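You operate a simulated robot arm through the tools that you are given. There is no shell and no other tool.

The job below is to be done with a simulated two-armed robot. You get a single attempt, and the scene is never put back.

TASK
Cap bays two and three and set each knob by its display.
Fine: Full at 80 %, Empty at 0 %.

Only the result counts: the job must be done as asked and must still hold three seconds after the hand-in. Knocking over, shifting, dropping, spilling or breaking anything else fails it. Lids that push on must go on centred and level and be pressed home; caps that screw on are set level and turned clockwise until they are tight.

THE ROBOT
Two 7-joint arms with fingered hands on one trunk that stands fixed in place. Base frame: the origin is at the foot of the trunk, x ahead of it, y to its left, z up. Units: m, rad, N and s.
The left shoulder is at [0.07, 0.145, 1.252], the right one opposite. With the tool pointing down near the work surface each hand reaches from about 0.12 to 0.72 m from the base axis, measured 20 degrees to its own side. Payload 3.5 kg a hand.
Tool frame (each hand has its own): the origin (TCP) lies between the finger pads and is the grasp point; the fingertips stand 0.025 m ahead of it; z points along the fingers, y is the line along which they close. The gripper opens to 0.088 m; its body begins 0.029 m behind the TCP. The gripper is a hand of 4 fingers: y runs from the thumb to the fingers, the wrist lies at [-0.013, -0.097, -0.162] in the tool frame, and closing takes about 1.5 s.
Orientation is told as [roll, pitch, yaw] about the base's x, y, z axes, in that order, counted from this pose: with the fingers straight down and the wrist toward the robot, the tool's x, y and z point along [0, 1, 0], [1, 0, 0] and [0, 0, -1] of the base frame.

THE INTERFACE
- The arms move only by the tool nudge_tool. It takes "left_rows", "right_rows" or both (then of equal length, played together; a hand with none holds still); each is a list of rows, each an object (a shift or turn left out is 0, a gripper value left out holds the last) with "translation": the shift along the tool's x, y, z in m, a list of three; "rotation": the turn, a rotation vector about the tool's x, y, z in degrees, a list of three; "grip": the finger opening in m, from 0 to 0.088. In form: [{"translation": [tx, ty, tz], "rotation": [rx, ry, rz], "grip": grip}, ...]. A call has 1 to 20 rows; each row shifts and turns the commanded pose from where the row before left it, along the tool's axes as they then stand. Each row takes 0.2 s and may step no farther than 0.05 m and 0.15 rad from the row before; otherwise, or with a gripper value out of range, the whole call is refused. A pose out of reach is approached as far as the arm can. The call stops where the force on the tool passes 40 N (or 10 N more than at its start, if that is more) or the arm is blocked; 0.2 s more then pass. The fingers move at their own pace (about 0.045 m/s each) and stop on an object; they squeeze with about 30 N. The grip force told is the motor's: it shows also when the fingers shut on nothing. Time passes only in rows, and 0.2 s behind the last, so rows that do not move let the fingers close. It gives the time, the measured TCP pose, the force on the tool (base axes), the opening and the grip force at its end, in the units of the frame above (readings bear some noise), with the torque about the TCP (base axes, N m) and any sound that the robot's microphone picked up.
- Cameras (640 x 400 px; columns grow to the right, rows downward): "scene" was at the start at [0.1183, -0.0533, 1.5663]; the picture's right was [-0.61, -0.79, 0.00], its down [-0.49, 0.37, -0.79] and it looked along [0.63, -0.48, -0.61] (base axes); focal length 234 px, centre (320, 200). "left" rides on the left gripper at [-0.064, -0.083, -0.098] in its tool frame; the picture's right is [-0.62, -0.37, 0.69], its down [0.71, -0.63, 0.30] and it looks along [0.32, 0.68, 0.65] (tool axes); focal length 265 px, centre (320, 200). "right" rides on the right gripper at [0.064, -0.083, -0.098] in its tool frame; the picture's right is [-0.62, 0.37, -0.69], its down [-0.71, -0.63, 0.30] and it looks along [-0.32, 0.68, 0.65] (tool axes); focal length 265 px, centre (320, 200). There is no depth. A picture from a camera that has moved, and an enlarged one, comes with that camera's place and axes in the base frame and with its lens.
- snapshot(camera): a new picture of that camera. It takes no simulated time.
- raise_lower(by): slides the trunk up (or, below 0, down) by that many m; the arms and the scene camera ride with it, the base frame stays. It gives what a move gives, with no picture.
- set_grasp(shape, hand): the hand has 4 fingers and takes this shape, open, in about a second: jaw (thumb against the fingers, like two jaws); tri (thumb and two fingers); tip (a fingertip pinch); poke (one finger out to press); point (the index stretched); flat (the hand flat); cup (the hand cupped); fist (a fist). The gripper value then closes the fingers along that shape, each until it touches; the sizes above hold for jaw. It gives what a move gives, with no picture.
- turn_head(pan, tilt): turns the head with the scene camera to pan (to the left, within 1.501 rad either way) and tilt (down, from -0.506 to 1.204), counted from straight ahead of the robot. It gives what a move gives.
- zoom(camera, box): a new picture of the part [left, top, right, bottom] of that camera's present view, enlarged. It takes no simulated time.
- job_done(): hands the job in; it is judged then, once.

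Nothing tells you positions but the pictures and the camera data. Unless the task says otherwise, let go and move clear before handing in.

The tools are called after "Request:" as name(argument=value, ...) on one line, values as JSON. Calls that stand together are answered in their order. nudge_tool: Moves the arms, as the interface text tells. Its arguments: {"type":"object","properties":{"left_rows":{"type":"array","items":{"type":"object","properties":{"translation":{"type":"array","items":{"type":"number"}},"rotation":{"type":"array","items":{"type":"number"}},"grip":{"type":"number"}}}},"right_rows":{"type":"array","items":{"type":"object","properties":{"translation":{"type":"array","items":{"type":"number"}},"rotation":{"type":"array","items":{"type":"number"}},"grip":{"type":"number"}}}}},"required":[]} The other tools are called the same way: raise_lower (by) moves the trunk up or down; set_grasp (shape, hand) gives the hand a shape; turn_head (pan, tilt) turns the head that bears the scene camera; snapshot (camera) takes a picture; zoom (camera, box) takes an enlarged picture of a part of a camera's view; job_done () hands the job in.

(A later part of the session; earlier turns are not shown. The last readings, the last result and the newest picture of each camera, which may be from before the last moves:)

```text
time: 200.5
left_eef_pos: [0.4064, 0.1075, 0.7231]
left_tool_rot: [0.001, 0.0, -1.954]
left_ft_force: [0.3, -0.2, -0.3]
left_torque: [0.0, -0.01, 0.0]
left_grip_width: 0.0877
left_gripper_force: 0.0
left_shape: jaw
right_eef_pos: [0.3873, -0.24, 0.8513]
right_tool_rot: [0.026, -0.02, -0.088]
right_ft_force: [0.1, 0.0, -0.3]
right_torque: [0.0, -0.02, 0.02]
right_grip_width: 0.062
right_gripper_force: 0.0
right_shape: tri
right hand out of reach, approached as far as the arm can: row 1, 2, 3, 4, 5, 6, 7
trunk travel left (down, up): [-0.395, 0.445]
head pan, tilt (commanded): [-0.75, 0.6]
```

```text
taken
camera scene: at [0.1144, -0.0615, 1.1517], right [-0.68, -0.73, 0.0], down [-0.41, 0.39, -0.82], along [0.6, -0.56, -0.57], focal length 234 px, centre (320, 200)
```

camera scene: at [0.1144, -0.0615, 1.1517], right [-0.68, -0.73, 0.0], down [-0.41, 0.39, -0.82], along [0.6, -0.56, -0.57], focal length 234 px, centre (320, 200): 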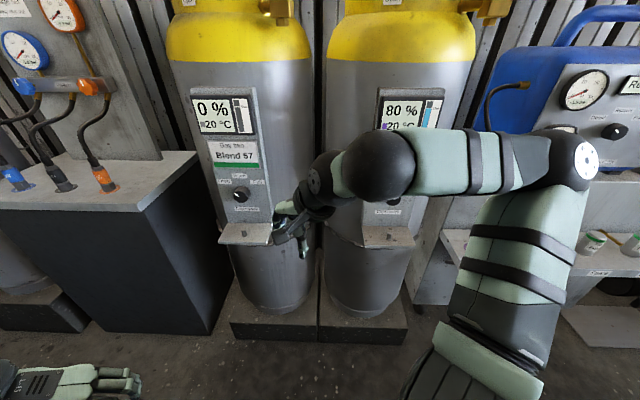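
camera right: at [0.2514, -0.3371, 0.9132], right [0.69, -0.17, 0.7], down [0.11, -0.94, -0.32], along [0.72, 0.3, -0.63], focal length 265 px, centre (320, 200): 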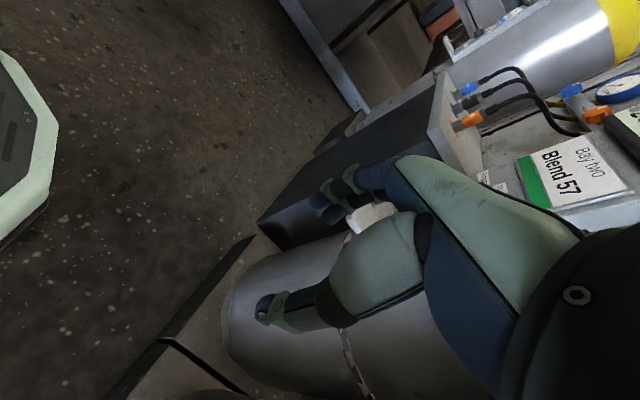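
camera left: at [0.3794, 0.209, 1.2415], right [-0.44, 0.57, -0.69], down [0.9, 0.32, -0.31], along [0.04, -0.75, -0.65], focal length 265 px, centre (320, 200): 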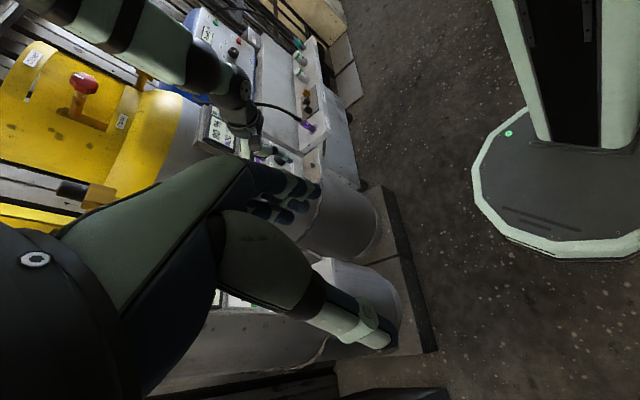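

I move to the right-front of bay three, keeping clear of its shelf and knob.

Request:
nudge_tool(right_rows=[{"translation": [0, -0.01, -0.04]}, {"translation": [-0.0415, -0.015, -0.005]}, {"translation": [-0.0415, -0.015, -0.005]}, {"translation": [-0.0415, -0.015, -0.005]}, {"translation": [-0.0415, -0.015, -0.005]}, {"translation": [-0.0415, -0.015, -0.005]}, {"translation": [-0.0415, -0.015, -0.005]}, {"translation": [-0.0415, -0.015, -0.005]}, {"translation": [-0.0415, -0.015, -0.005]}, {"translation": [-0.0415, -0.015, -0.005]}, {}])

Request:
snapshot(camera="scene")

Request:
snapshot(camera="right")

```text
time: 202.4
left_eef_pos: [0.4058, 0.1098, 0.7249]
left_tool_rot: [0.0, 0.0, -1.957]
left_ft_force: [0.2, 0.3, -0.5]
left_torque: [0.01, 0.0, -0.03]
left_grip_width: 0.0876
left_gripper_force: 0.0
left_shape: jaw
right_eef_pos: [0.4414, -0.4564, 0.85]
right_tool_rot: [0.019, -0.01, -0.065]
right_ft_force: [-6.1, 16.5, -1.2]
right_torque: [-2.22, -0.85, -1.09]
right_grip_width: 0.0619
right_gripper_force: 0.0
right_shape: tri
right hand out of reach, approached as far as the arm can: row 1, 2, 3, 4, 5, 6, 7, 8, 9
trunk travel left (down, up): [-0.395, 0.445]
head pan, tilt (commanded): [-0.75, 0.6]
stopped in row 9 (right hand): the force on the tool passed its limit at 100 N (the readings are from after the stop); the commanded pose is now the measured one
```

```text
taken
camera scene: at [0.1138, -0.0598, 1.1519], right [-0.68, -0.73, 0.0], down [-0.41, 0.38, -0.83], along [0.6, -0.56, -0.56], focal length 234 px, centre (320, 200)
```

scene: 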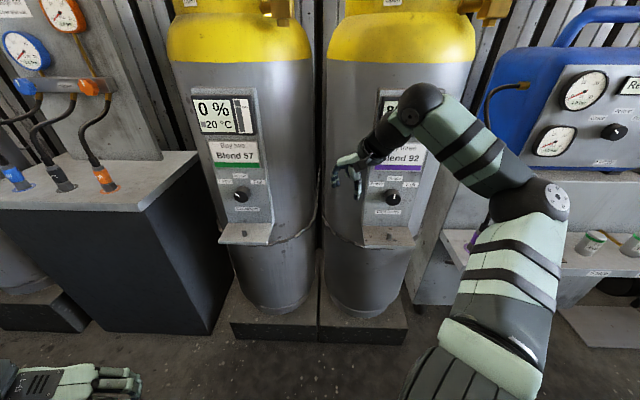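

```text
taken
camera right: at [0.3617, -0.3878, 0.9488], right [0.32, -0.66, 0.68], down [-0.67, -0.67, -0.33], along [0.67, -0.36, -0.65], focal length 265 px, centre (320, 200)
```

right: 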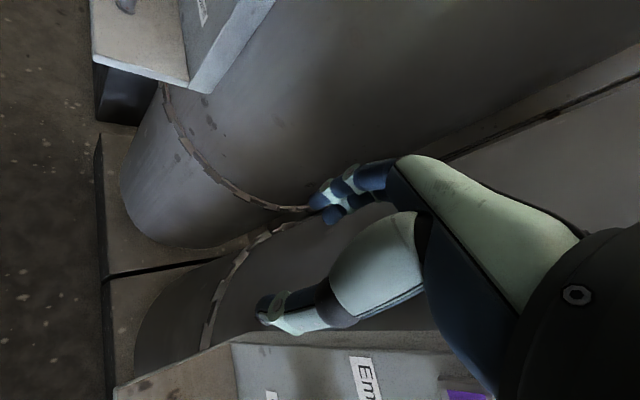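

The arm was pushed outward while out of reach and the wrist touched bay three's panel edge; the guard stopped it. I back off right away in the direction of the push.

Request:
nudge_tool(right_rows=[{"translation": [0.015, -0.005, 0]}, {"translation": [0.02, -0.01, 0]}, {}])

Request:
snapshot(camera="scene")

```text
time: 203.2
left_eef_pos: [0.4064, 0.1085, 0.7245]
left_tool_rot: [0.001, 0.001, -1.954]
left_ft_force: [-0.4, 0.6, 0.9]
left_torque: [0.02, 0.0, 0.0]
left_grip_width: 0.0875
left_gripper_force: 0.0
left_shape: jaw
right_eef_pos: [0.4417, -0.4232, 0.8462]
right_tool_rot: [0.022, -0.01, -0.069]
right_ft_force: [0.3, 0.3, -0.2]
right_torque: [0.03, 0.02, 0.01]
right_grip_width: 0.0618
right_gripper_force: 0.1
right_shape: tri
right hand out of reach, approached as far as the arm can: row 1, 2
trunk travel left (down, up): [-0.395, 0.445]
head pan, tilt (commanded): [-0.75, 0.6]
```

```text
taken
camera scene: at [0.1145, -0.0613, 1.1517], right [-0.68, -0.73, 0.0], down [-0.41, 0.39, -0.82], along [0.6, -0.56, -0.57], focal length 234 px, centre (320, 200)
```

scene: 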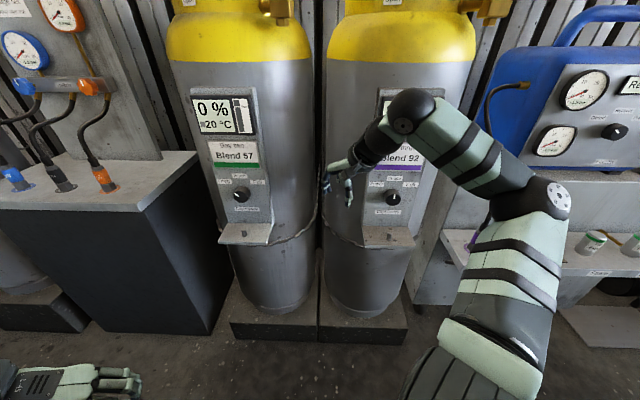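

Clear, and nothing appears to have moved. The hand moves freely along +y, so I slide it out of the gap that way.

Request:
nudge_tool(right_rows=[{"translation": [0.03, 0, 0]}, {"translation": [0.03, 0, 0]}, {"translation": [0.03, 0, 0]}, {"translation": [0.03, 0, 0]}, {}])

Request:
snapshot(camera="scene")

```text
time: 204.4
left_eef_pos: [0.4066, 0.1073, 0.7247]
left_tool_rot: [-0.002, 0.001, -1.953]
left_ft_force: [-0.4, -0.2, -0.2]
left_torque: [0.04, 0.0, 0.01]
left_grip_width: 0.0876
left_gripper_force: 0.2
left_shape: jaw
right_eef_pos: [0.4482, -0.3021, 0.851]
right_tool_rot: [0.022, -0.009, -0.071]
right_ft_force: [-0.1, 0.7, 0.0]
right_torque: [-0.02, 0.02, -0.02]
right_grip_width: 0.0616
right_gripper_force: 0.0
right_shape: tri
trunk travel left (down, up): [-0.395, 0.445]
head pan, tilt (commanded): [-0.75, 0.6]
```

```text
taken
camera scene: at [0.1144, -0.0615, 1.1517], right [-0.68, -0.73, 0.0], down [-0.41, 0.39, -0.82], along [0.6, -0.56, -0.57], focal length 234 px, centre (320, 200)
```

scene: 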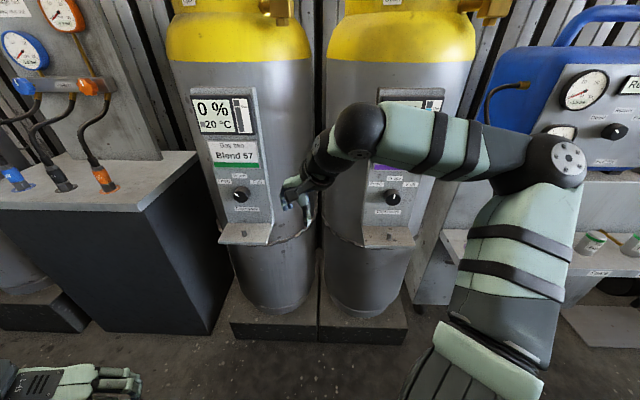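

Free again. For bay three I'll change tactics: with the hand tilted forward from above I can turn the knob by pressing a fingertip on its top and dragging to the right. First I raise the trunk to a more comfortable height and turn the hand to face the row.

Request:
raise_lower(by=0.25)

Request:
nudge_tool(right_rows=[{"translation": [0, -0.02, 0.03], "grip": 0.0}, {"rotation": [0, 0, 7.5]}, {"rotation": [0, 0, 7.5]}, {"rotation": [0, 0, 7.5]}, {"rotation": [0, 0, 7.5]}, {"rotation": [0, 0, 7.5]}, {"rotation": [0, 0, 3.5]}, {}])

Request:
snapshot(camera="scene")

```text
time: 207.0
left_eef_pos: [0.407, 0.1077, 0.9743]
left_tool_rot: [-0.002, 0.001, -1.955]
left_ft_force: [0.8, -0.1, 0.2]
left_torque: [-0.02, 0.03, 0.01]
left_grip_width: 0.088
left_gripper_force: 0.1
left_shape: jaw
right_eef_pos: [0.4494, -0.3026, 1.1001]
right_tool_rot: [0.023, -0.011, -0.071]
right_ft_force: [0.8, -0.1, 0.3]
right_torque: [-0.03, -0.02, 0.03]
right_grip_width: 0.0619
right_gripper_force: 0.0
right_shape: tri
trunk travel left (down, up): [-0.645, 0.195]
head pan, tilt (commanded): [-0.75, 0.6]
```

```text
time: 208.8
left_eef_pos: [0.4062, 0.1088, 0.9736]
left_tool_rot: [0.002, -0.001, -1.954]
left_ft_force: [0.3, 0.5, -0.3]
left_torque: [0.01, -0.01, -0.02]
left_grip_width: 0.0874
left_gripper_force: 0.1
left_shape: jaw
right_eef_pos: [0.4286, -0.3008, 1.0694]
right_tool_rot: [0.023, 0.007, -0.787]
right_ft_force: [0.1, 0.4, 0.2]
right_torque: [0.01, -0.01, 0.01]
right_grip_width: 0.0
right_gripper_force: 29.4
right_shape: tri
trunk travel left (down, up): [-0.645, 0.195]
head pan, tilt (commanded): [-0.75, 0.6]
```

```text
taken
camera scene: at [0.1144, -0.0611, 1.4017], right [-0.68, -0.73, 0.0], down [-0.41, 0.39, -0.82], along [0.6, -0.56, -0.57], focal length 234 px, centre (320, 200)
```

scene: 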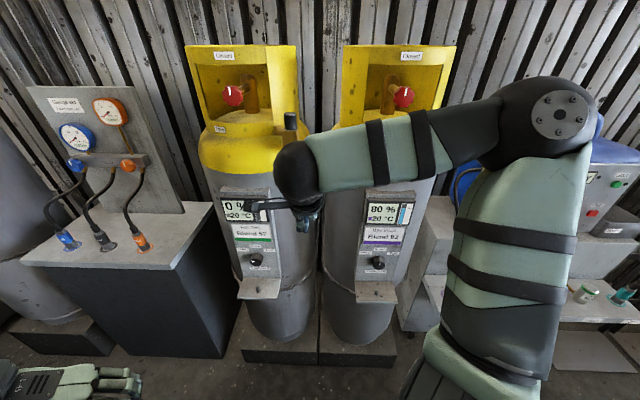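

The hand faces the row. I lower it and move toward bay three in short checked stages.

Request:
nudge_tool(right_rows=[{"translation": [0, -0.01, 0.04]}, {"translation": [0, -0.01, 0.04]}, {"translation": [-0.035, 0, 0.01]}, {"translation": [-0.035, 0, 0.01]}, {}])

Request:
nudge_tool(right_rows=[{"translation": [-0.035, 0, 0]}, {"translation": [-0.035, 0, 0]}, {}])

Request:
snapshot(camera="scene")

```text
time: 210.0
left_eef_pos: [0.4073, 0.1103, 0.9751]
left_tool_rot: [0.001, -0.001, -1.955]
left_ft_force: [0.7, -0.4, 0.6]
left_torque: [0.01, 0.02, -0.01]
left_grip_width: 0.0877
left_gripper_force: 0.1
left_shape: jaw
right_eef_pos: [0.3717, -0.3339, 0.9697]
right_tool_rot: [0.021, 0.009, -0.786]
right_ft_force: [0.1, -0.2, 0.4]
right_torque: [-0.07, 0.02, -0.02]
right_grip_width: 0.0
right_gripper_force: 30.2
right_shape: tri
right hand out of reach, approached as far as the arm can: row 4
trunk travel left (down, up): [-0.645, 0.195]
head pan, tilt (commanded): [-0.75, 0.6]
```

```text
time: 210.8
left_eef_pos: [0.407, 0.1086, 0.9746]
left_tool_rot: [0.0, -0.001, -1.955]
left_ft_force: [0.3, 0.3, -0.7]
left_torque: [0.01, 0.02, 0.01]
left_grip_width: 0.0875
left_gripper_force: 0.0
left_shape: jaw
right_eef_pos: [0.3608, -0.3706, 0.9613]
right_tool_rot: [0.024, 0.007, -0.787]
right_ft_force: [0.0, 0.2, -0.1]
right_torque: [0.01, 0.0, 0.0]
right_grip_width: 0.0
right_gripper_force: 30.0
right_shape: tri
right hand out of reach, approached as far as the arm can: row 1, 2
trunk travel left (down, up): [-0.645, 0.195]
head pan, tilt (commanded): [-0.75, 0.6]
```

```text
taken
camera scene: at [0.1143, -0.0604, 1.4018], right [-0.68, -0.73, 0.0], down [-0.41, 0.39, -0.83], along [0.6, -0.56, -0.56], focal length 234 px, centre (320, 200)
```

scene: 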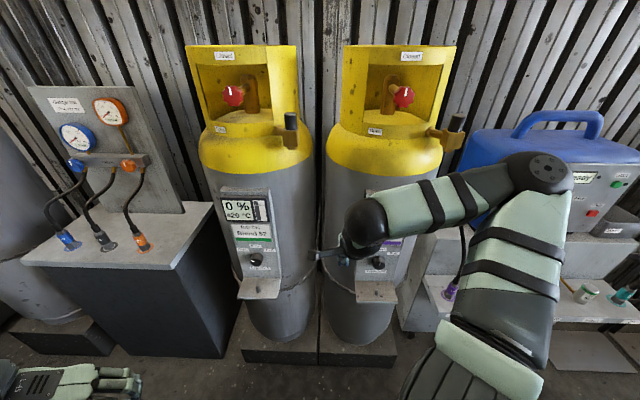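

The limit is the wrist coming too close to the shoulder; a higher trunk solves that. I raise it back to the top position and then continue.

Request:
raise_lower(by=0.17)

Request:
nudge_tool(right_rows=[{"translation": [0, 0, 0.045]}, {"translation": [0, 0, 0.045]}, {"translation": [0, 0, 0.045]}, {"translation": [0, -0.015, 0.03]}, {}])

Request:
snapshot(camera="scene")

```text
time: 212.7
left_eef_pos: [0.4062, 0.1087, 1.1451]
left_tool_rot: [0.001, -0.001, -1.955]
left_ft_force: [1.0, -0.8, -0.9]
left_torque: [0.0, -0.04, 0.02]
left_grip_width: 0.0876
left_gripper_force: 0.0
left_shape: jaw
right_eef_pos: [0.3617, -0.3701, 1.1304]
right_tool_rot: [0.024, 0.005, -0.787]
right_ft_force: [0.0, 0.7, 0.7]
right_torque: [0.02, -0.01, -0.01]
right_grip_width: 0.0
right_gripper_force: 29.8
right_shape: tri
trunk travel left (down, up): [-0.815, 0.025]
head pan, tilt (commanded): [-0.75, 0.6]
```

```text
time: 213.9
left_eef_pos: [0.4071, 0.1085, 1.1441]
left_tool_rot: [0.0, -0.001, -1.955]
left_ft_force: [-0.4, -0.3, 0.1]
left_torque: [0.01, 0.0, -0.04]
left_grip_width: 0.0876
left_gripper_force: 0.0
left_shape: jaw
right_eef_pos: [0.3552, -0.3588, 0.9644]
right_tool_rot: [0.023, 0.006, -0.787]
right_ft_force: [0.8, -0.3, -0.4]
right_torque: [0.03, -0.01, -0.02]
right_grip_width: 0.0
right_gripper_force: 30.1
right_shape: tri
right hand out of reach, approached as far as the arm can: row 1
trunk travel left (down, up): [-0.815, 0.025]
head pan, tilt (commanded): [-0.75, 0.6]
```

```text
taken
camera scene: at [0.1138, -0.0613, 1.5718], right [-0.68, -0.73, 0.0], down [-0.41, 0.39, -0.83], along [0.6, -0.56, -0.56], focal length 234 px, centre (320, 200)
```

scene: 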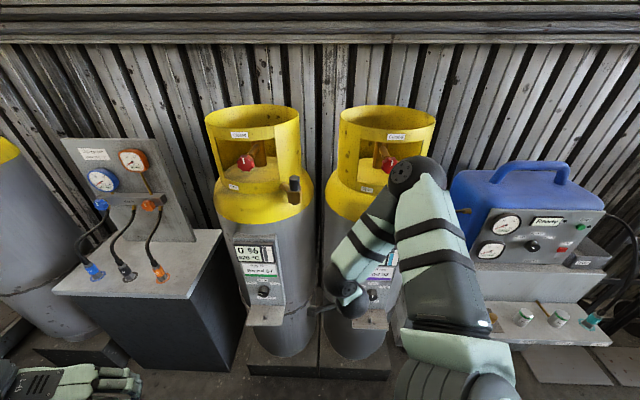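

Reachable now. I continue to the front of bay three.

Request:
nudge_tool(right_rows=[{"translation": [-0.033, -0.006, 0]}, {"translation": [-0.033, -0.006, 0]}, {"translation": [-0.033, -0.006, 0]}, {"translation": [-0.033, -0.006, 0]}, {}])

Request:
snapshot(camera="right")

Request:
zoom(camera="scene", box=[320, 200, 440, 350])

```text
time: 215.1
left_eef_pos: [0.405, 0.1067, 1.1439]
left_tool_rot: [0.001, 0.001, -1.957]
left_ft_force: [-0.4, 0.3, -0.9]
left_torque: [-0.01, 0.04, 0.02]
left_grip_width: 0.088
left_gripper_force: 0.0
left_shape: jaw
right_eef_pos: [0.2466, -0.4427, 0.9558]
right_tool_rot: [0.023, 0.007, -0.785]
right_ft_force: [0.5, -0.1, 0.0]
right_torque: [-0.02, 0.05, 0.01]
right_grip_width: 0.0003
right_gripper_force: 29.7
right_shape: tri
right hand out of reach, approached as far as the arm can: row 2, 3
trunk travel left (down, up): [-0.815, 0.025]
head pan, tilt (commanded): [-0.75, 0.6]
```

```text
taken
camera right: at [0.2301, -0.3397, 1.0572], right [-0.19, -0.71, 0.68], down [-0.95, -0.05, -0.32], along [0.26, -0.7, -0.67], focal length 265 px, centre (320, 200)
```

right: 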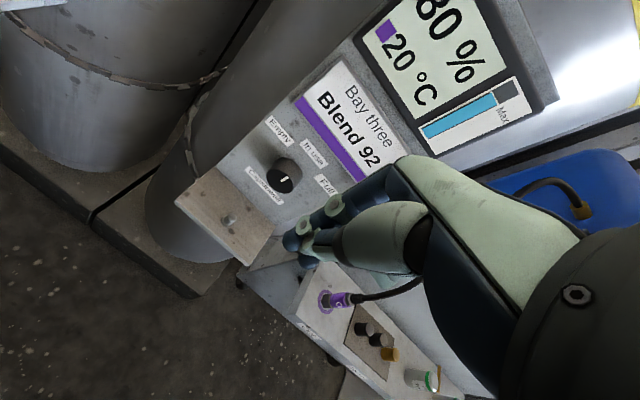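

```text
2.67 times, centred on (380, 275) of scene
camera zoom: at [0.1133, -0.0631, 1.5717], right [-0.68, -0.73, 0.0], down [-0.41, 0.39, -0.82], along [0.6, -0.56, -0.57], focal length 624 px, centre (160, 0)
```

zoom: 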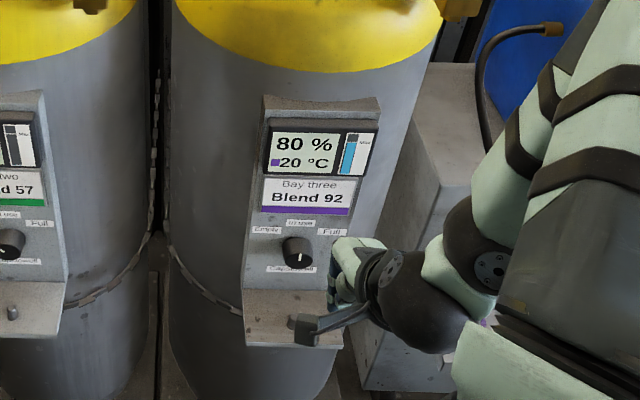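

The knob on bay three is in clear view of the head camera. I tilt the fingers forward about 37°.

Request:
nudge_tool(right_rows=[{"translation": [0, 0.02, 0], "rotation": [-7.5, 0, 0]}, {"rotation": [-7.5, 0, 0]}, {"rotation": [-7.5, 0, 0]}, {"rotation": [-7.5, 0, 0]}, {"rotation": [-7.5, 0, 0]}, {}])

Request:
snapshot(camera="right")

Request:
snapshot(camera="scene")

```text
time: 216.5
left_eef_pos: [0.4068, 0.1082, 1.144]
left_tool_rot: [-0.001, 0.001, -1.953]
left_ft_force: [-0.3, 1.2, -0.7]
left_torque: [0.04, 0.03, -0.01]
left_grip_width: 0.0876
left_gripper_force: 0.0
left_shape: jaw
right_eef_pos: [0.3082, -0.5114, 0.9728]
right_tool_rot: [0.052, -0.519, -0.789]
right_ft_force: [-0.8, 0.2, -0.4]
right_torque: [0.02, -0.01, -0.02]
right_grip_width: 0.0
right_gripper_force: 30.2
right_shape: tri
right hand out of reach, approached as far as the arm can: row 2, 3, 4, 5
trunk travel left (down, up): [-0.815, 0.025]
head pan, tilt (commanded): [-0.75, 0.6]
```

```text
taken
camera right: at [0.2625, -0.3814, 1.0198], right [-0.47, -0.46, 0.76], down [-0.76, -0.22, -0.61], along [0.45, -0.86, -0.24], focal length 265 px, centre (320, 200)
```

right: 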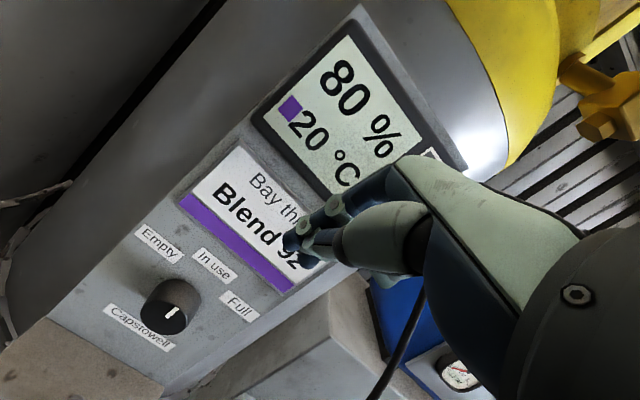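

```text
taken
camera scene: at [0.1146, -0.0613, 1.5717], right [-0.68, -0.73, 0.0], down [-0.41, 0.39, -0.82], along [0.6, -0.56, -0.57], focal length 234 px, centre (320, 200)
```

scene: 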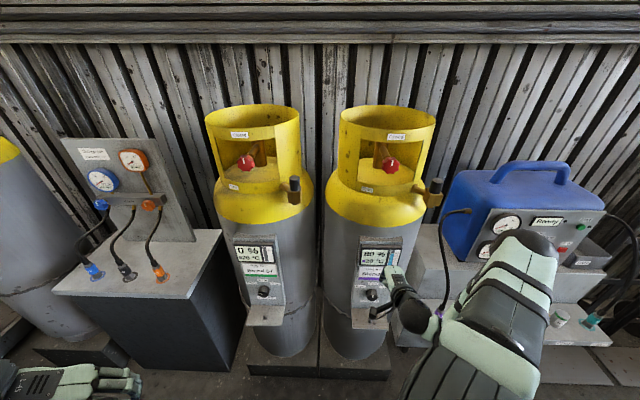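

The tilt pushed the hand outward to n 0.58, about 2–3 cm off the display, without contact. I lower and draw it back.

Request:
nudge_tool(right_rows=[{"translation": [0, -0.02, 0.013]}, {"translation": [0, -0.0191, 0.0198]}, {"translation": [0, -0.0191, 0.0198]}, {}])

Request:
snapshot(camera="right")

Request:
zoom(camera="scene", box=[330, 220, 450, 350])

```text
time: 217.5
left_eef_pos: [0.4083, 0.1085, 1.1447]
left_tool_rot: [0.0, -0.001, -1.955]
left_ft_force: [0.3, 0.2, 0.0]
left_torque: [0.02, -0.03, -0.03]
left_grip_width: 0.0877
left_gripper_force: 0.1
left_shape: jaw
right_eef_pos: [0.2965, -0.503, 0.9046]
right_tool_rot: [0.049, -0.526, -0.79]
right_ft_force: [0.4, 0.6, 0.3]
right_torque: [-0.03, 0.0, -0.01]
right_grip_width: 0.0
right_gripper_force: 30.1
right_shape: tri
right hand out of reach, approached as far as the arm can: row 1, 2
trunk travel left (down, up): [-0.815, 0.025]
head pan, tilt (commanded): [-0.75, 0.6]
```

```text
taken
camera right: at [0.2514, -0.3734, 0.9512], right [-0.47, -0.45, 0.76], down [-0.76, -0.23, -0.61], along [0.45, -0.86, -0.24], focal length 265 px, centre (320, 200)
```

right: 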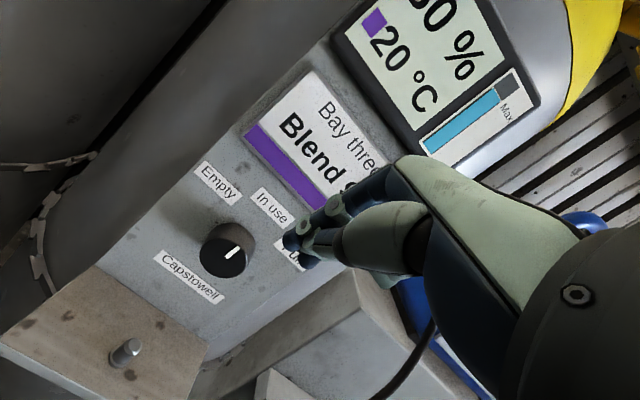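

```text
3.08 times, centred on (390, 285) of scene
camera zoom: at [0.1144, -0.061, 1.5718], right [-0.68, -0.73, 0.0], down [-0.41, 0.39, -0.82], along [0.6, -0.56, -0.57], focal length 719 px, centre (105, -62)
```

zoom: 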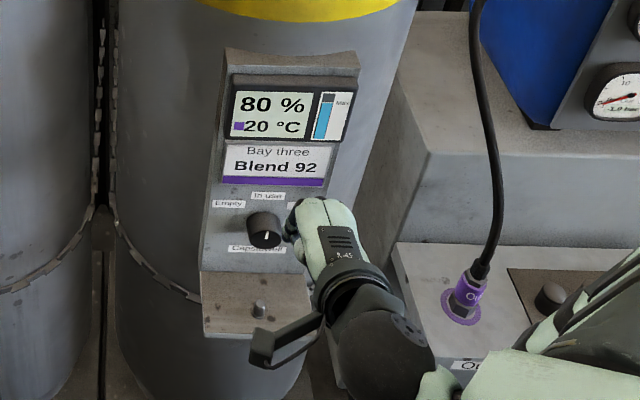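

The hand is tilted 30° with its tips just right of the knob. I zoom the right camera to fix the knob's position relative to the tips.

Request:
zoom(camera="right", box=[150, 150, 370, 320])

Request:
zoom(camera="scene", box=[355, 265, 410, 325])

```text
2.35 times, centred on (260, 235) of right
camera zoom: at [0.2514, -0.3734, 0.9512], right [-0.47, -0.45, 0.76], down [-0.76, -0.23, -0.61], along [0.45, -0.86, -0.24], focal length 624 px, centre (461, 118)
```

zoom: 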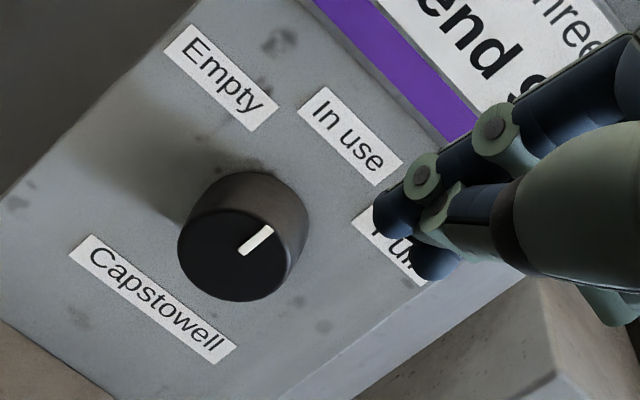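

```text
6.67 times, centred on (382, 295) of scene
camera zoom: at [0.1144, -0.061, 1.5718], right [-0.68, -0.73, 0.0], down [-0.41, 0.39, -0.82], along [0.6, -0.56, -0.57], focal length 1559 px, centre (-97, -433)
```

zoom: 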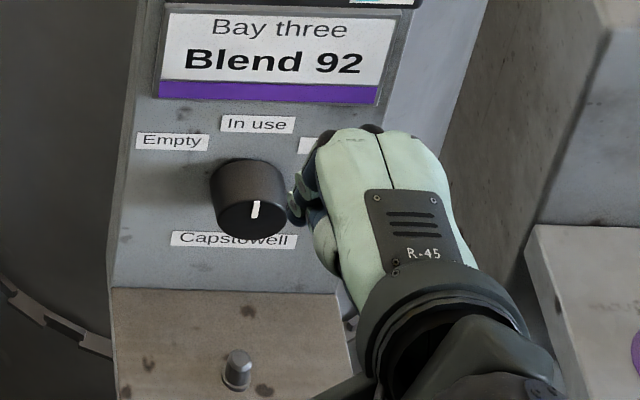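

With thumb and fingers stacked toward the panel, a drag from above would be cramped. Instead I'll try to reach a true frontal grip: move to the free space right of the panel, then lower the trunk while tipping the hand further forward.

Request:
nudge_tool(right_rows=[{"translation": [-0.04, 0, 0]}, {"translation": [-0.04, 0, 0]}, {"translation": [-0.04, 0, 0]}, {}])

Request:
snapshot(camera="scene")

Request:
snapshot(camera="right")

```text
time: 218.5
left_eef_pos: [0.4058, 0.1087, 1.1443]
left_tool_rot: [-0.001, 0.002, -1.956]
left_ft_force: [-0.4, 0.2, 0.6]
left_torque: [0.02, 0.0, 0.02]
left_grip_width: 0.0875
left_gripper_force: 0.0
left_shape: jaw
right_eef_pos: [0.2161, -0.5856, 0.8976]
right_tool_rot: [0.055, -0.525, -0.791]
right_ft_force: [-0.3, 0.5, -1.2]
right_torque: [0.02, 0.0, 0.01]
right_grip_width: 0.0002
right_gripper_force: 29.8
right_shape: tri
right hand out of reach, approached as far as the arm can: row 2
trunk travel left (down, up): [-0.815, 0.025]
head pan, tilt (commanded): [-0.75, 0.6]
```

```text
taken
camera scene: at [0.1131, -0.061, 1.5719], right [-0.68, -0.73, 0.0], down [-0.41, 0.39, -0.83], along [0.6, -0.56, -0.56], focal length 234 px, centre (320, 200)
```

scene: 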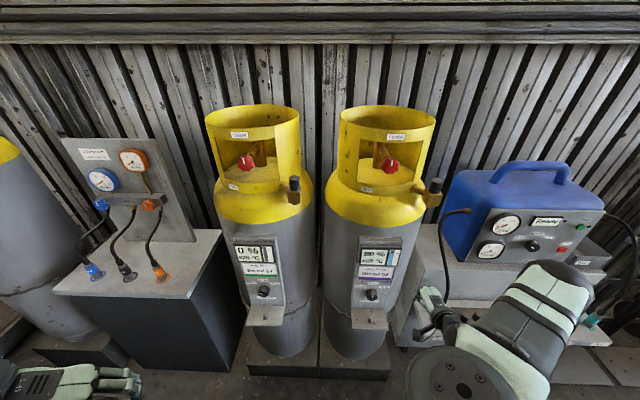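

```text
taken
camera right: at [0.1705, -0.4562, 0.9448], right [-0.48, -0.45, 0.75], down [-0.76, -0.23, -0.61], along [0.45, -0.86, -0.24], focal length 265 px, centre (320, 200)
```

right: 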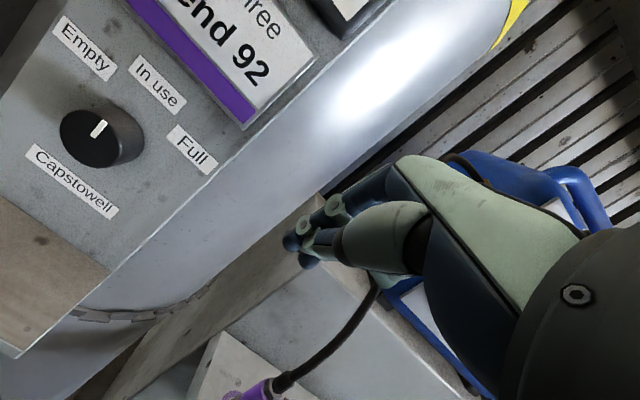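

The hand is in the free space with the elbow low on the right, which suits a frontal approach. I alternate raising the hand and lowering the trunk.

Request:
nudge_tool(right_rows=[{"translation": [-0.012, 0.018, -0.03]}, {"translation": [-0.012, 0.018, -0.03]}, {}])

Request:
raise_lower(by=-0.12)

Request:
nudge_tool(right_rows=[{"rotation": [-7, 0, 0]}, {"rotation": [-7, 0, 0]}, {"rotation": [-6, 0, 0]}, {}])

Request:
snapshot(camera="scene")

```text
time: 219.3
left_eef_pos: [0.4094, 0.1086, 1.1447]
left_tool_rot: [-0.001, 0.0, -1.954]
left_ft_force: [0.1, -0.4, 0.4]
left_torque: [0.0, 0.0, -0.03]
left_grip_width: 0.0876
left_gripper_force: 0.0
left_shape: jaw
right_eef_pos: [0.2017, -0.6055, 0.9668]
right_tool_rot: [0.052, -0.523, -0.788]
right_ft_force: [-0.1, -0.8, -0.6]
right_torque: [0.01, 0.01, 0.05]
right_grip_width: 0.0
right_gripper_force: 30.5
right_shape: tri
trunk travel left (down, up): [-0.815, 0.025]
head pan, tilt (commanded): [-0.75, 0.6]
```

```text
time: 220.8
left_eef_pos: [0.4067, 0.1076, 1.0239]
left_tool_rot: [0.001, -0.001, -1.955]
left_ft_force: [0.2, -0.1, 0.5]
left_torque: [0.01, 0.01, 0.02]
left_grip_width: 0.0878
left_gripper_force: 0.0
left_shape: jaw
right_eef_pos: [0.1995, -0.6047, 0.8489]
right_tool_rot: [0.049, -0.526, -0.793]
right_ft_force: [-0.6, 0.5, 0.1]
right_torque: [0.02, 0.0, -0.01]
right_grip_width: 0.0002
right_gripper_force: 30.3
right_shape: tri
trunk travel left (down, up): [-0.695, 0.145]
head pan, tilt (commanded): [-0.75, 0.6]
```

```text
time: 221.8
left_eef_pos: [0.4082, 0.1085, 1.0235]
left_tool_rot: [0.0, 0.0, -1.955]
left_ft_force: [0.7, 0.5, 0.7]
left_torque: [0.01, -0.04, 0.01]
left_grip_width: 0.088
left_gripper_force: 0.0
left_shape: jaw
right_eef_pos: [0.2001, -0.6067, 0.8481]
right_tool_rot: [0.069, -0.873, -0.817]
right_ft_force: [-0.1, 0.9, 0.0]
right_torque: [-0.02, -0.03, 0.02]
right_grip_width: 0.0002
right_gripper_force: 30.0
right_shape: tri
trunk travel left (down, up): [-0.695, 0.145]
head pan, tilt (commanded): [-0.75, 0.6]
```

```text
taken
camera scene: at [0.1149, -0.0611, 1.4517], right [-0.68, -0.73, 0.0], down [-0.41, 0.39, -0.82], along [0.6, -0.56, -0.57], focal length 234 px, centre (320, 200)
```

scene: 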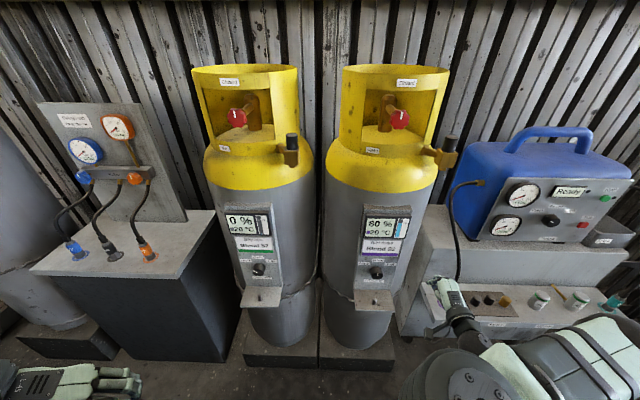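

Tipped to 50° with no reach problem. I continue tipping toward horizontal.

Request:
nudge_tool(right_rows=[{"rotation": [-7, 0, 0]}, {"rotation": [-7, 0, 0]}, {"rotation": [-7, 0, 0]}, {}])

Request:
snapshot(camera="right")

```text
time: 222.8
left_eef_pos: [0.4062, 0.1077, 1.0247]
left_tool_rot: [0.0, 0.0, -1.955]
left_ft_force: [0.0, 0.5, 0.4]
left_torque: [0.0, 0.03, -0.04]
left_grip_width: 0.0876
left_gripper_force: 0.0
left_shape: jaw
right_eef_pos: [0.1991, -0.6055, 0.848]
right_tool_rot: [0.136, -1.242, -0.894]
right_ft_force: [-1.0, 0.0, 0.1]
right_torque: [0.03, 0.02, 0.04]
right_grip_width: 0.0001
right_gripper_force: 29.8
right_shape: tri
trunk travel left (down, up): [-0.695, 0.145]
head pan, tilt (commanded): [-0.75, 0.6]
```

```text
taken
camera right: at [0.1575, -0.4738, 0.8037], right [-0.83, -0.09, 0.54], down [-0.41, -0.55, -0.73], along [0.37, -0.83, 0.42], focal length 265 px, centre (320, 200)
```

right: 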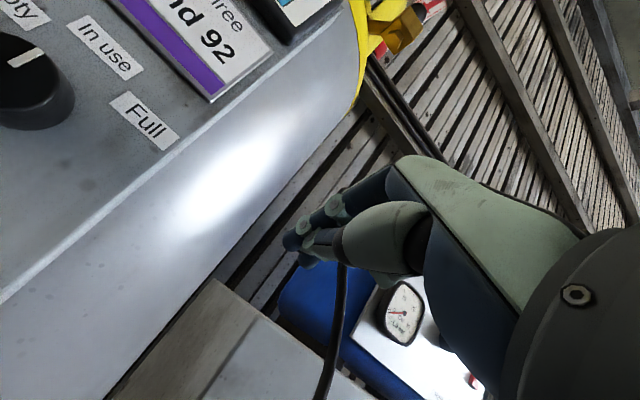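

Reached 71°. I finish the tip to horizontal so the fingers point straight at the row.

Request:
nudge_tool(right_rows=[{"rotation": [-6.1, -0.5, -0.8]}, {"rotation": [-6.1, -0.5, -0.8]}, {"rotation": [-6.1, -0.5, -0.7]}, {}, {}])

Request:
snapshot(camera="scene")

Request:
snapshot(camera="right")

```text
time: 224.0
left_eef_pos: [0.4073, 0.1087, 1.0246]
left_tool_rot: [0.0, 0.0, -1.957]
left_ft_force: [0.1, 0.2, 0.1]
left_torque: [0.02, 0.0, 0.01]
left_grip_width: 0.0876
left_gripper_force: 0.0
left_shape: jaw
right_eef_pos: [0.2154, -0.6238, 0.8699]
right_tool_rot: [0.008, -1.559, -0.787]
right_ft_force: [-0.5, 0.3, -0.7]
right_torque: [0.0, 0.04, 0.02]
right_grip_width: 0.0
right_gripper_force: 29.9
right_shape: tri
right hand out of reach, approached as far as the arm can: row 2, 3
trunk travel left (down, up): [-0.695, 0.145]
head pan, tilt (commanded): [-0.75, 0.6]
```

```text
taken
camera scene: at [0.1146, -0.061, 1.4517], right [-0.68, -0.73, 0.0], down [-0.41, 0.39, -0.82], along [0.6, -0.56, -0.57], focal length 234 px, centre (320, 200)
```

scene: 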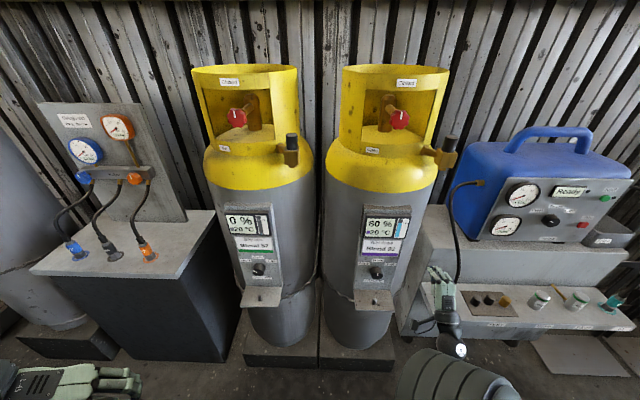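

```text
taken
camera right: at [0.19, -0.5061, 0.7885], right [-0.93, 0.05, 0.38], down [-0.29, -0.72, -0.63], along [0.24, -0.7, 0.68], focal length 265 px, centre (320, 200)
```

right: 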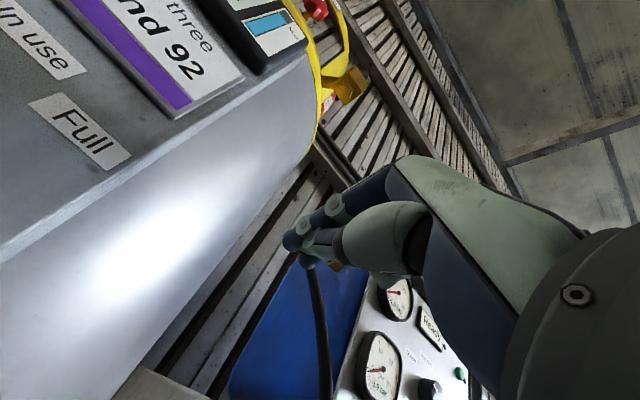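

The fingers now point straight at the row. I lower the trunk a bit more for reach and bring the hand back to knob height.

Request:
raise_lower(by=-0.15)

Request:
nudge_tool(right_rows=[{"translation": [0, 0.034, -0.01]}, {"translation": [0, 0.034, -0.01]}, {"translation": [0, 0.034, -0.01]}, {}])

Request:
snapshot(camera="scene")

```text
time: 225.8
left_eef_pos: [0.4065, 0.108, 0.8745]
left_tool_rot: [0.0, 0.001, -1.955]
left_ft_force: [0.7, -0.2, 0.1]
left_torque: [0.01, 0.0, 0.01]
left_grip_width: 0.0879
left_gripper_force: 0.1
left_shape: jaw
right_eef_pos: [0.2157, -0.6224, 0.7205]
right_tool_rot: [0.014, -1.558, -0.796]
right_ft_force: [0.3, -0.4, 0.2]
right_torque: [0.0, 0.03, -0.02]
right_grip_width: 0.0001
right_gripper_force: 30.7
right_shape: tri
trunk travel left (down, up): [-0.545, 0.295]
head pan, tilt (commanded): [-0.75, 0.6]
```

```text
time: 226.8
left_eef_pos: [0.4081, 0.1079, 0.8748]
left_tool_rot: [0.001, 0.001, -1.956]
left_ft_force: [-1.0, 0.9, 0.1]
left_torque: [-0.02, 0.0, 0.01]
left_grip_width: 0.0879
left_gripper_force: 0.1
left_shape: jaw
right_eef_pos: [0.1955, -0.6013, 0.8226]
right_tool_rot: [0.025, -1.559, -0.809]
right_ft_force: [0.1, 1.0, 0.3]
right_torque: [0.02, -0.03, -0.02]
right_grip_width: 0.0
right_gripper_force: 30.0
right_shape: tri
trunk travel left (down, up): [-0.545, 0.295]
head pan, tilt (commanded): [-0.75, 0.6]
```

```text
taken
camera scene: at [0.1147, -0.0613, 1.3017], right [-0.68, -0.73, 0.0], down [-0.41, 0.39, -0.82], along [0.6, -0.56, -0.57], focal length 234 px, centre (320, 200)
```

scene: 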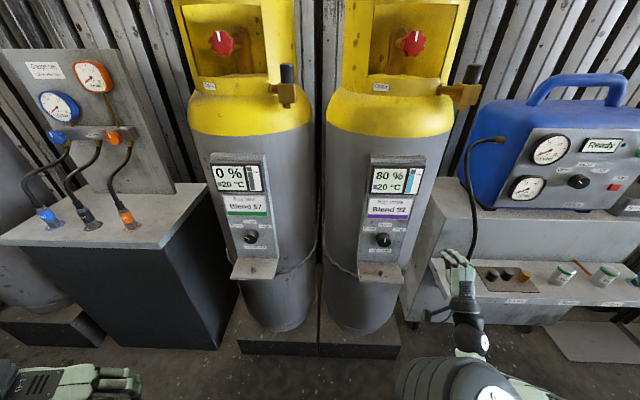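

Reachable at knob height now. I back off slightly and slide left in front of bay three's knob.

Request:
nudge_tool(right_rows=[{"translation": [0, 0, -0.025]}, {"translation": [0.04, 0, 0]}, {"translation": [0.04, 0, 0]}, {}])

Request:
snapshot(camera="right")

```text
time: 227.8
left_eef_pos: [0.4067, 0.1081, 0.8741]
left_tool_rot: [0.0, 0.0, -1.955]
left_ft_force: [0.3, -1.0, 0.0]
left_torque: [0.04, -0.03, -0.03]
left_grip_width: 0.0877
left_gripper_force: 0.2
left_shape: jaw
right_eef_pos: [0.2345, -0.5287, 0.8226]
right_tool_rot: [0.027, -1.56, -0.811]
right_ft_force: [0.1, -0.1, 1.2]
right_torque: [0.01, 0.06, -0.01]
right_grip_width: 0.0001
right_gripper_force: 30.5
right_shape: tri
trunk travel left (down, up): [-0.545, 0.295]
head pan, tilt (commanded): [-0.75, 0.6]
```

```text
taken
camera right: at [0.2088, -0.4113, 0.7415], right [-0.93, 0.05, 0.38], down [-0.29, -0.72, -0.63], along [0.24, -0.7, 0.68], focal length 265 px, centre (320, 200)
```

right: 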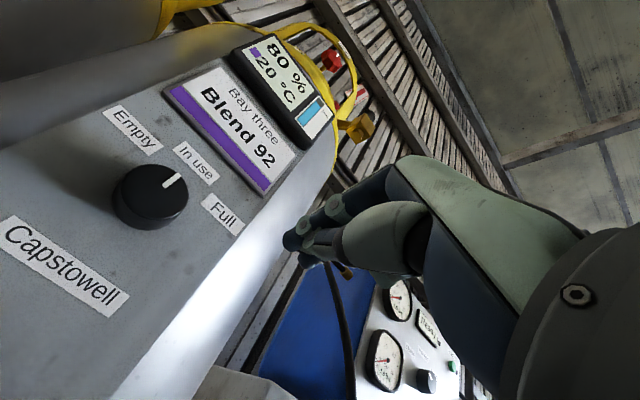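

Good view of the knob from below. I slide the remaining 8 cm and open the fingers.

Request:
nudge_tool(right_rows=[{"translation": [0.04, 0, 0]}, {"translation": [0.04, 0, 0]}, {"grip": 0.062}, {}, {}, {}])

Request:
snapshot(camera="right")

Request:
zoom(camera="scene", box=[340, 200, 450, 310])

```text
time: 229.2
left_eef_pos: [0.406, 0.1091, 0.8742]
left_tool_rot: [0.001, 0.0, -1.954]
left_ft_force: [0.9, 0.2, 0.6]
left_torque: [-0.01, 0.04, 0.01]
left_grip_width: 0.0879
left_gripper_force: 0.1
left_shape: jaw
right_eef_pos: [0.2905, -0.4708, 0.8214]
right_tool_rot: [0.002, -1.558, -0.785]
right_ft_force: [0.0, 0.4, -1.0]
right_torque: [0.06, 0.02, -0.02]
right_grip_width: 0.062
right_gripper_force: 0.1
right_shape: tri
trunk travel left (down, up): [-0.545, 0.295]
head pan, tilt (commanded): [-0.75, 0.6]
```

```text
taken
camera right: at [0.2644, -0.3541, 0.7409], right [-0.93, 0.05, 0.38], down [-0.29, -0.72, -0.63], along [0.24, -0.7, 0.68], focal length 265 px, centre (320, 200)
```

right: 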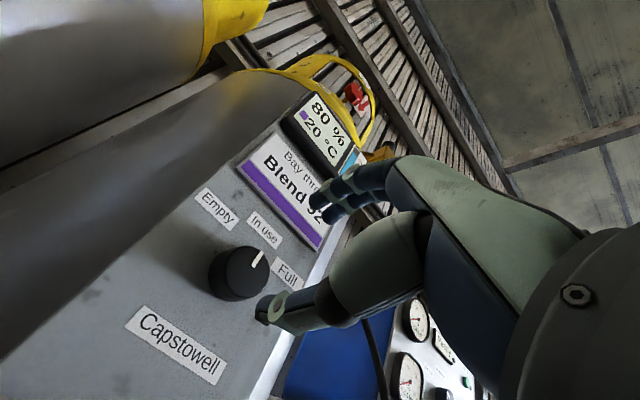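

```text
3.64 times, centred on (395, 255) of scene
camera zoom: at [0.1144, -0.0609, 1.3017], right [-0.68, -0.73, 0.0], down [-0.41, 0.39, -0.82], along [0.6, -0.56, -0.57], focal length 850 px, centre (47, 0)
```

zoom: 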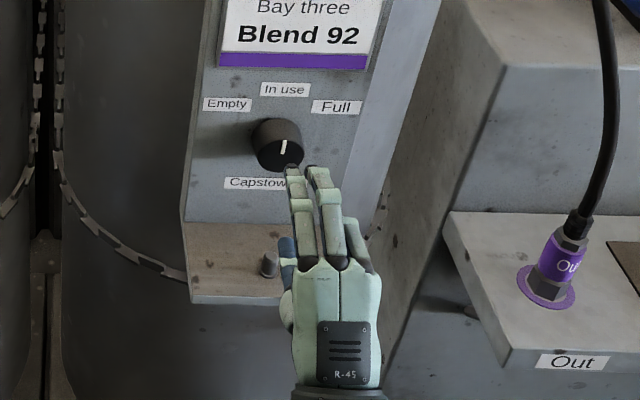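

The hand now points at the knob with fingers above and thumb below. I zoom to check the centring on the tool axis.

Request:
zoom(camera="right", box=[170, 170, 350, 330])

```text
2.50 times, centred on (260, 250) of right
camera zoom: at [0.2644, -0.3541, 0.7409], right [-0.93, 0.05, 0.38], down [-0.29, -0.72, -0.63], along [0.24, -0.7, 0.68], focal length 664 px, centre (470, 75)
```

zoom: 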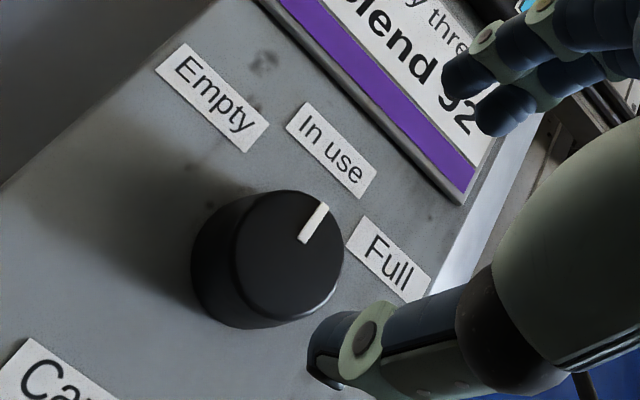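

The knob is about 6 mm lower and 2 mm right of the axis. I correct and advance around it.

Request:
nudge_tool(right_rows=[{"translation": [-0.002, -0.0055, 0]}, {"translation": [0, 0, 0.02]}, {"translation": [0, 0, 0.015]}, {"translation": [0, 0, 0.01]}, {}])

Request:
zoom(camera="right", box=[170, 150, 390, 330])

Request:
zoom(camera="scene", box=[350, 210, 430, 290])

```text
time: 230.4
left_eef_pos: [0.4078, 0.1094, 0.8738]
left_tool_rot: [0.0, 0.0, -1.955]
left_ft_force: [-0.1, 0.2, 0.1]
left_torque: [0.01, -0.04, 0.01]
left_grip_width: 0.0876
left_gripper_force: 0.1
left_shape: jaw
right_eef_pos: [0.322, -0.5056, 0.8171]
right_tool_rot: [0.003, -1.558, -0.786]
right_ft_force: [-0.3, -0.1, 0.9]
right_torque: [-0.01, 0.0, -0.03]
right_grip_width: 0.0616
right_gripper_force: 0.0
right_shape: tri
trunk travel left (down, up): [-0.545, 0.295]
head pan, tilt (commanded): [-0.75, 0.6]
```

```text
2.22 times, centred on (280, 240) of right
camera zoom: at [0.2952, -0.3877, 0.7358], right [-0.93, 0.05, 0.38], down [-0.29, -0.72, -0.63], along [0.24, -0.7, 0.68], focal length 590 px, centre (409, 111)
```

zoom: 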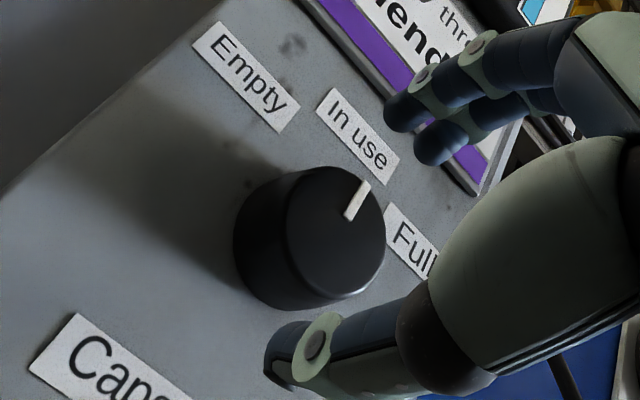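

```text
5.00 times, centred on (390, 250) of scene
camera zoom: at [0.1143, -0.0608, 1.3017], right [-0.68, -0.73, 0.0], down [-0.41, 0.39, -0.83], along [0.6, -0.56, -0.56], focal length 1169 px, centre (-30, -50)
```

zoom: 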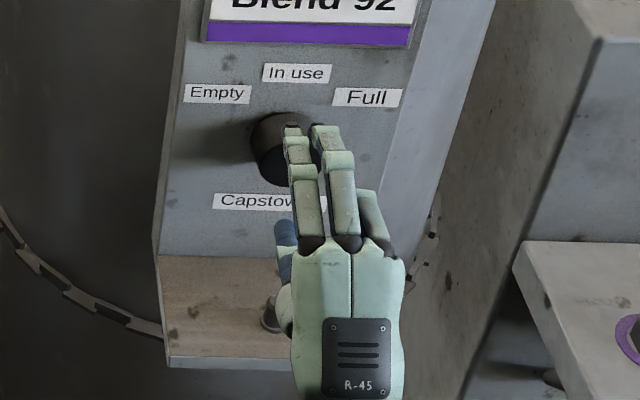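

Nearly centred; a small trim down, the last bit of advance, and I close on the knob.

Request:
nudge_tool(right_rows=[{"translation": [0, -0.0025, 0.008]}, {"translation": [0, 0, 0.006]}, {}, {"grip": 0.045}, {}, {"grip": 0.02}, {}, {}, {}, {}])

Request:
zoom(camera="right", box=[170, 150, 390, 330])

Request:
zoom(camera="scene", box=[350, 210, 430, 290])

```text
time: 232.6
left_eef_pos: [0.4062, 0.1086, 0.8754]
left_tool_rot: [0.002, -0.001, -1.955]
left_ft_force: [-0.5, 0.6, 0.6]
left_torque: [0.0, 0.01, -0.02]
left_grip_width: 0.0876
left_gripper_force: 0.3
left_shape: jaw
right_eef_pos: [0.3296, -0.5138, 0.815]
right_tool_rot: [-0.022, -1.56, -0.76]
right_ft_force: [-1.9, 4.5, 2.3]
right_torque: [0.08, 0.09, 0.05]
right_grip_width: 0.0302
right_gripper_force: 29.8
right_shape: tri
trunk travel left (down, up): [-0.545, 0.295]
head pan, tilt (commanded): [-0.75, 0.6]
```

```text
2.22 times, centred on (280, 240) of right
camera zoom: at [0.3045, -0.3967, 0.7333], right [-0.93, 0.05, 0.38], down [-0.29, -0.72, -0.63], along [0.24, -0.7, 0.68], focal length 590 px, centre (409, 111)
```

zoom: 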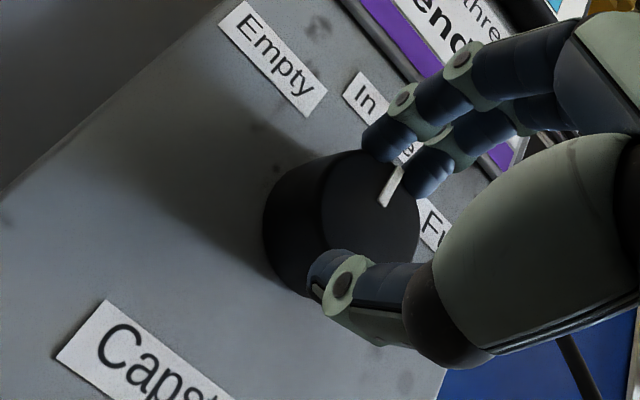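

```text
5.00 times, centred on (390, 250) of scene
camera zoom: at [0.1139, -0.0598, 1.3018], right [-0.68, -0.73, 0.0], down [-0.41, 0.38, -0.83], along [0.6, -0.56, -0.56], focal length 1169 px, centre (-30, -50)
```

zoom: 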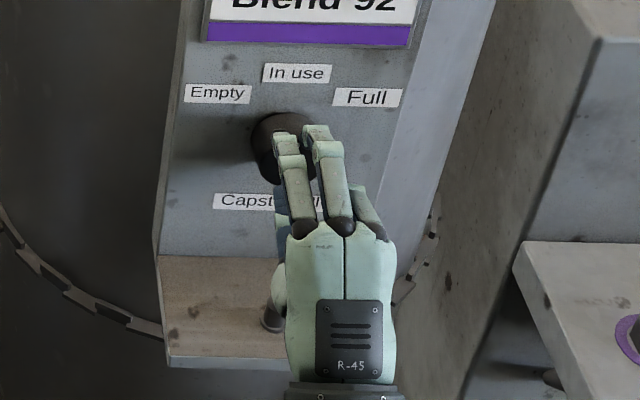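

Gripped with little side load. I turn clockwise toward "Full" in small steps.

Request:
nudge_tool(right_rows=[{"rotation": [0, 0, 4]}, {}, {"rotation": [0, 0, 4]}, {}, {"rotation": [0, 0, 4]}, {}, {}])

```text
time: 234.2
left_eef_pos: [0.4056, 0.1095, 0.8735]
left_tool_rot: [-0.001, -0.001, -1.955]
left_ft_force: [-0.7, -0.3, 0.3]
left_torque: [-0.02, 0.02, -0.03]
left_grip_width: 0.0877
left_gripper_force: 0.2
left_shape: jaw
right_eef_pos: [0.3305, -0.5141, 0.8158]
right_tool_rot: [1.52, -1.362, -2.305]
right_ft_force: [-0.2, 5.4, 1.7]
right_torque: [0.03, 0.09, 0.13]
right_grip_width: 0.0302
right_gripper_force: 29.7
right_shape: tri
trunk travel left (down, up): [-0.545, 0.295]
head pan, tilt (commanded): [-0.75, 0.6]
```

Smooth. I continue.

Request:
nudge_tool(right_rows=[{"rotation": [0, 0, 4]}, {}, {"rotation": [0, 0, 4]}, {}, {"rotation": [0, 0, 4]}, {}, {"rotation": [0, 0, 4]}, {}, {"rotation": [0, 0, 4]}, {}, {}])

Request:
zoom(camera="right", box=[170, 150, 390, 330])

```text
time: 235.8
left_eef_pos: [0.4047, 0.1123, 0.8754]
left_tool_rot: [0.005, -0.001, -1.954]
left_ft_force: [-0.2, -0.1, -0.2]
left_torque: [0.01, 0.02, 0.04]
left_grip_width: 0.0878
left_gripper_force: 0.0
left_shape: jaw
right_eef_pos: [0.3314, -0.5172, 0.8198]
right_tool_rot: [1.537, -1.098, -2.317]
right_ft_force: [-16.7, 27.8, -2.2]
right_torque: [0.07, 0.11, 0.22]
right_grip_width: 0.0327
right_gripper_force: 30.1
right_shape: tri
right hand out of reach, approached as far as the arm can: row 7
trunk travel left (down, up): [-0.545, 0.295]
head pan, tilt (commanded): [-0.75, 0.6]
stopped in row 8 (right hand): the force on the tool passed its limit at 44 N (the readings are from after the stop); the commanded pose is now the measured one
```

```text
2.22 times, centred on (280, 240) of right
camera zoom: at [0.326, -0.3793, 0.7769], right [-1.0, -0.03, 0.06], down [-0.04, -0.45, -0.89], along [0.05, -0.89, 0.45], focal length 590 px, centre (409, 111)
```

zoom: 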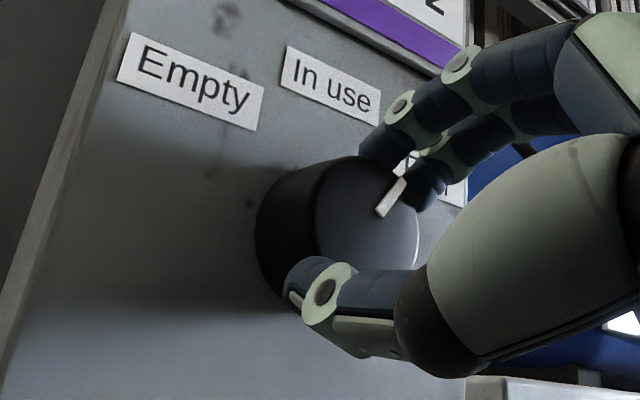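

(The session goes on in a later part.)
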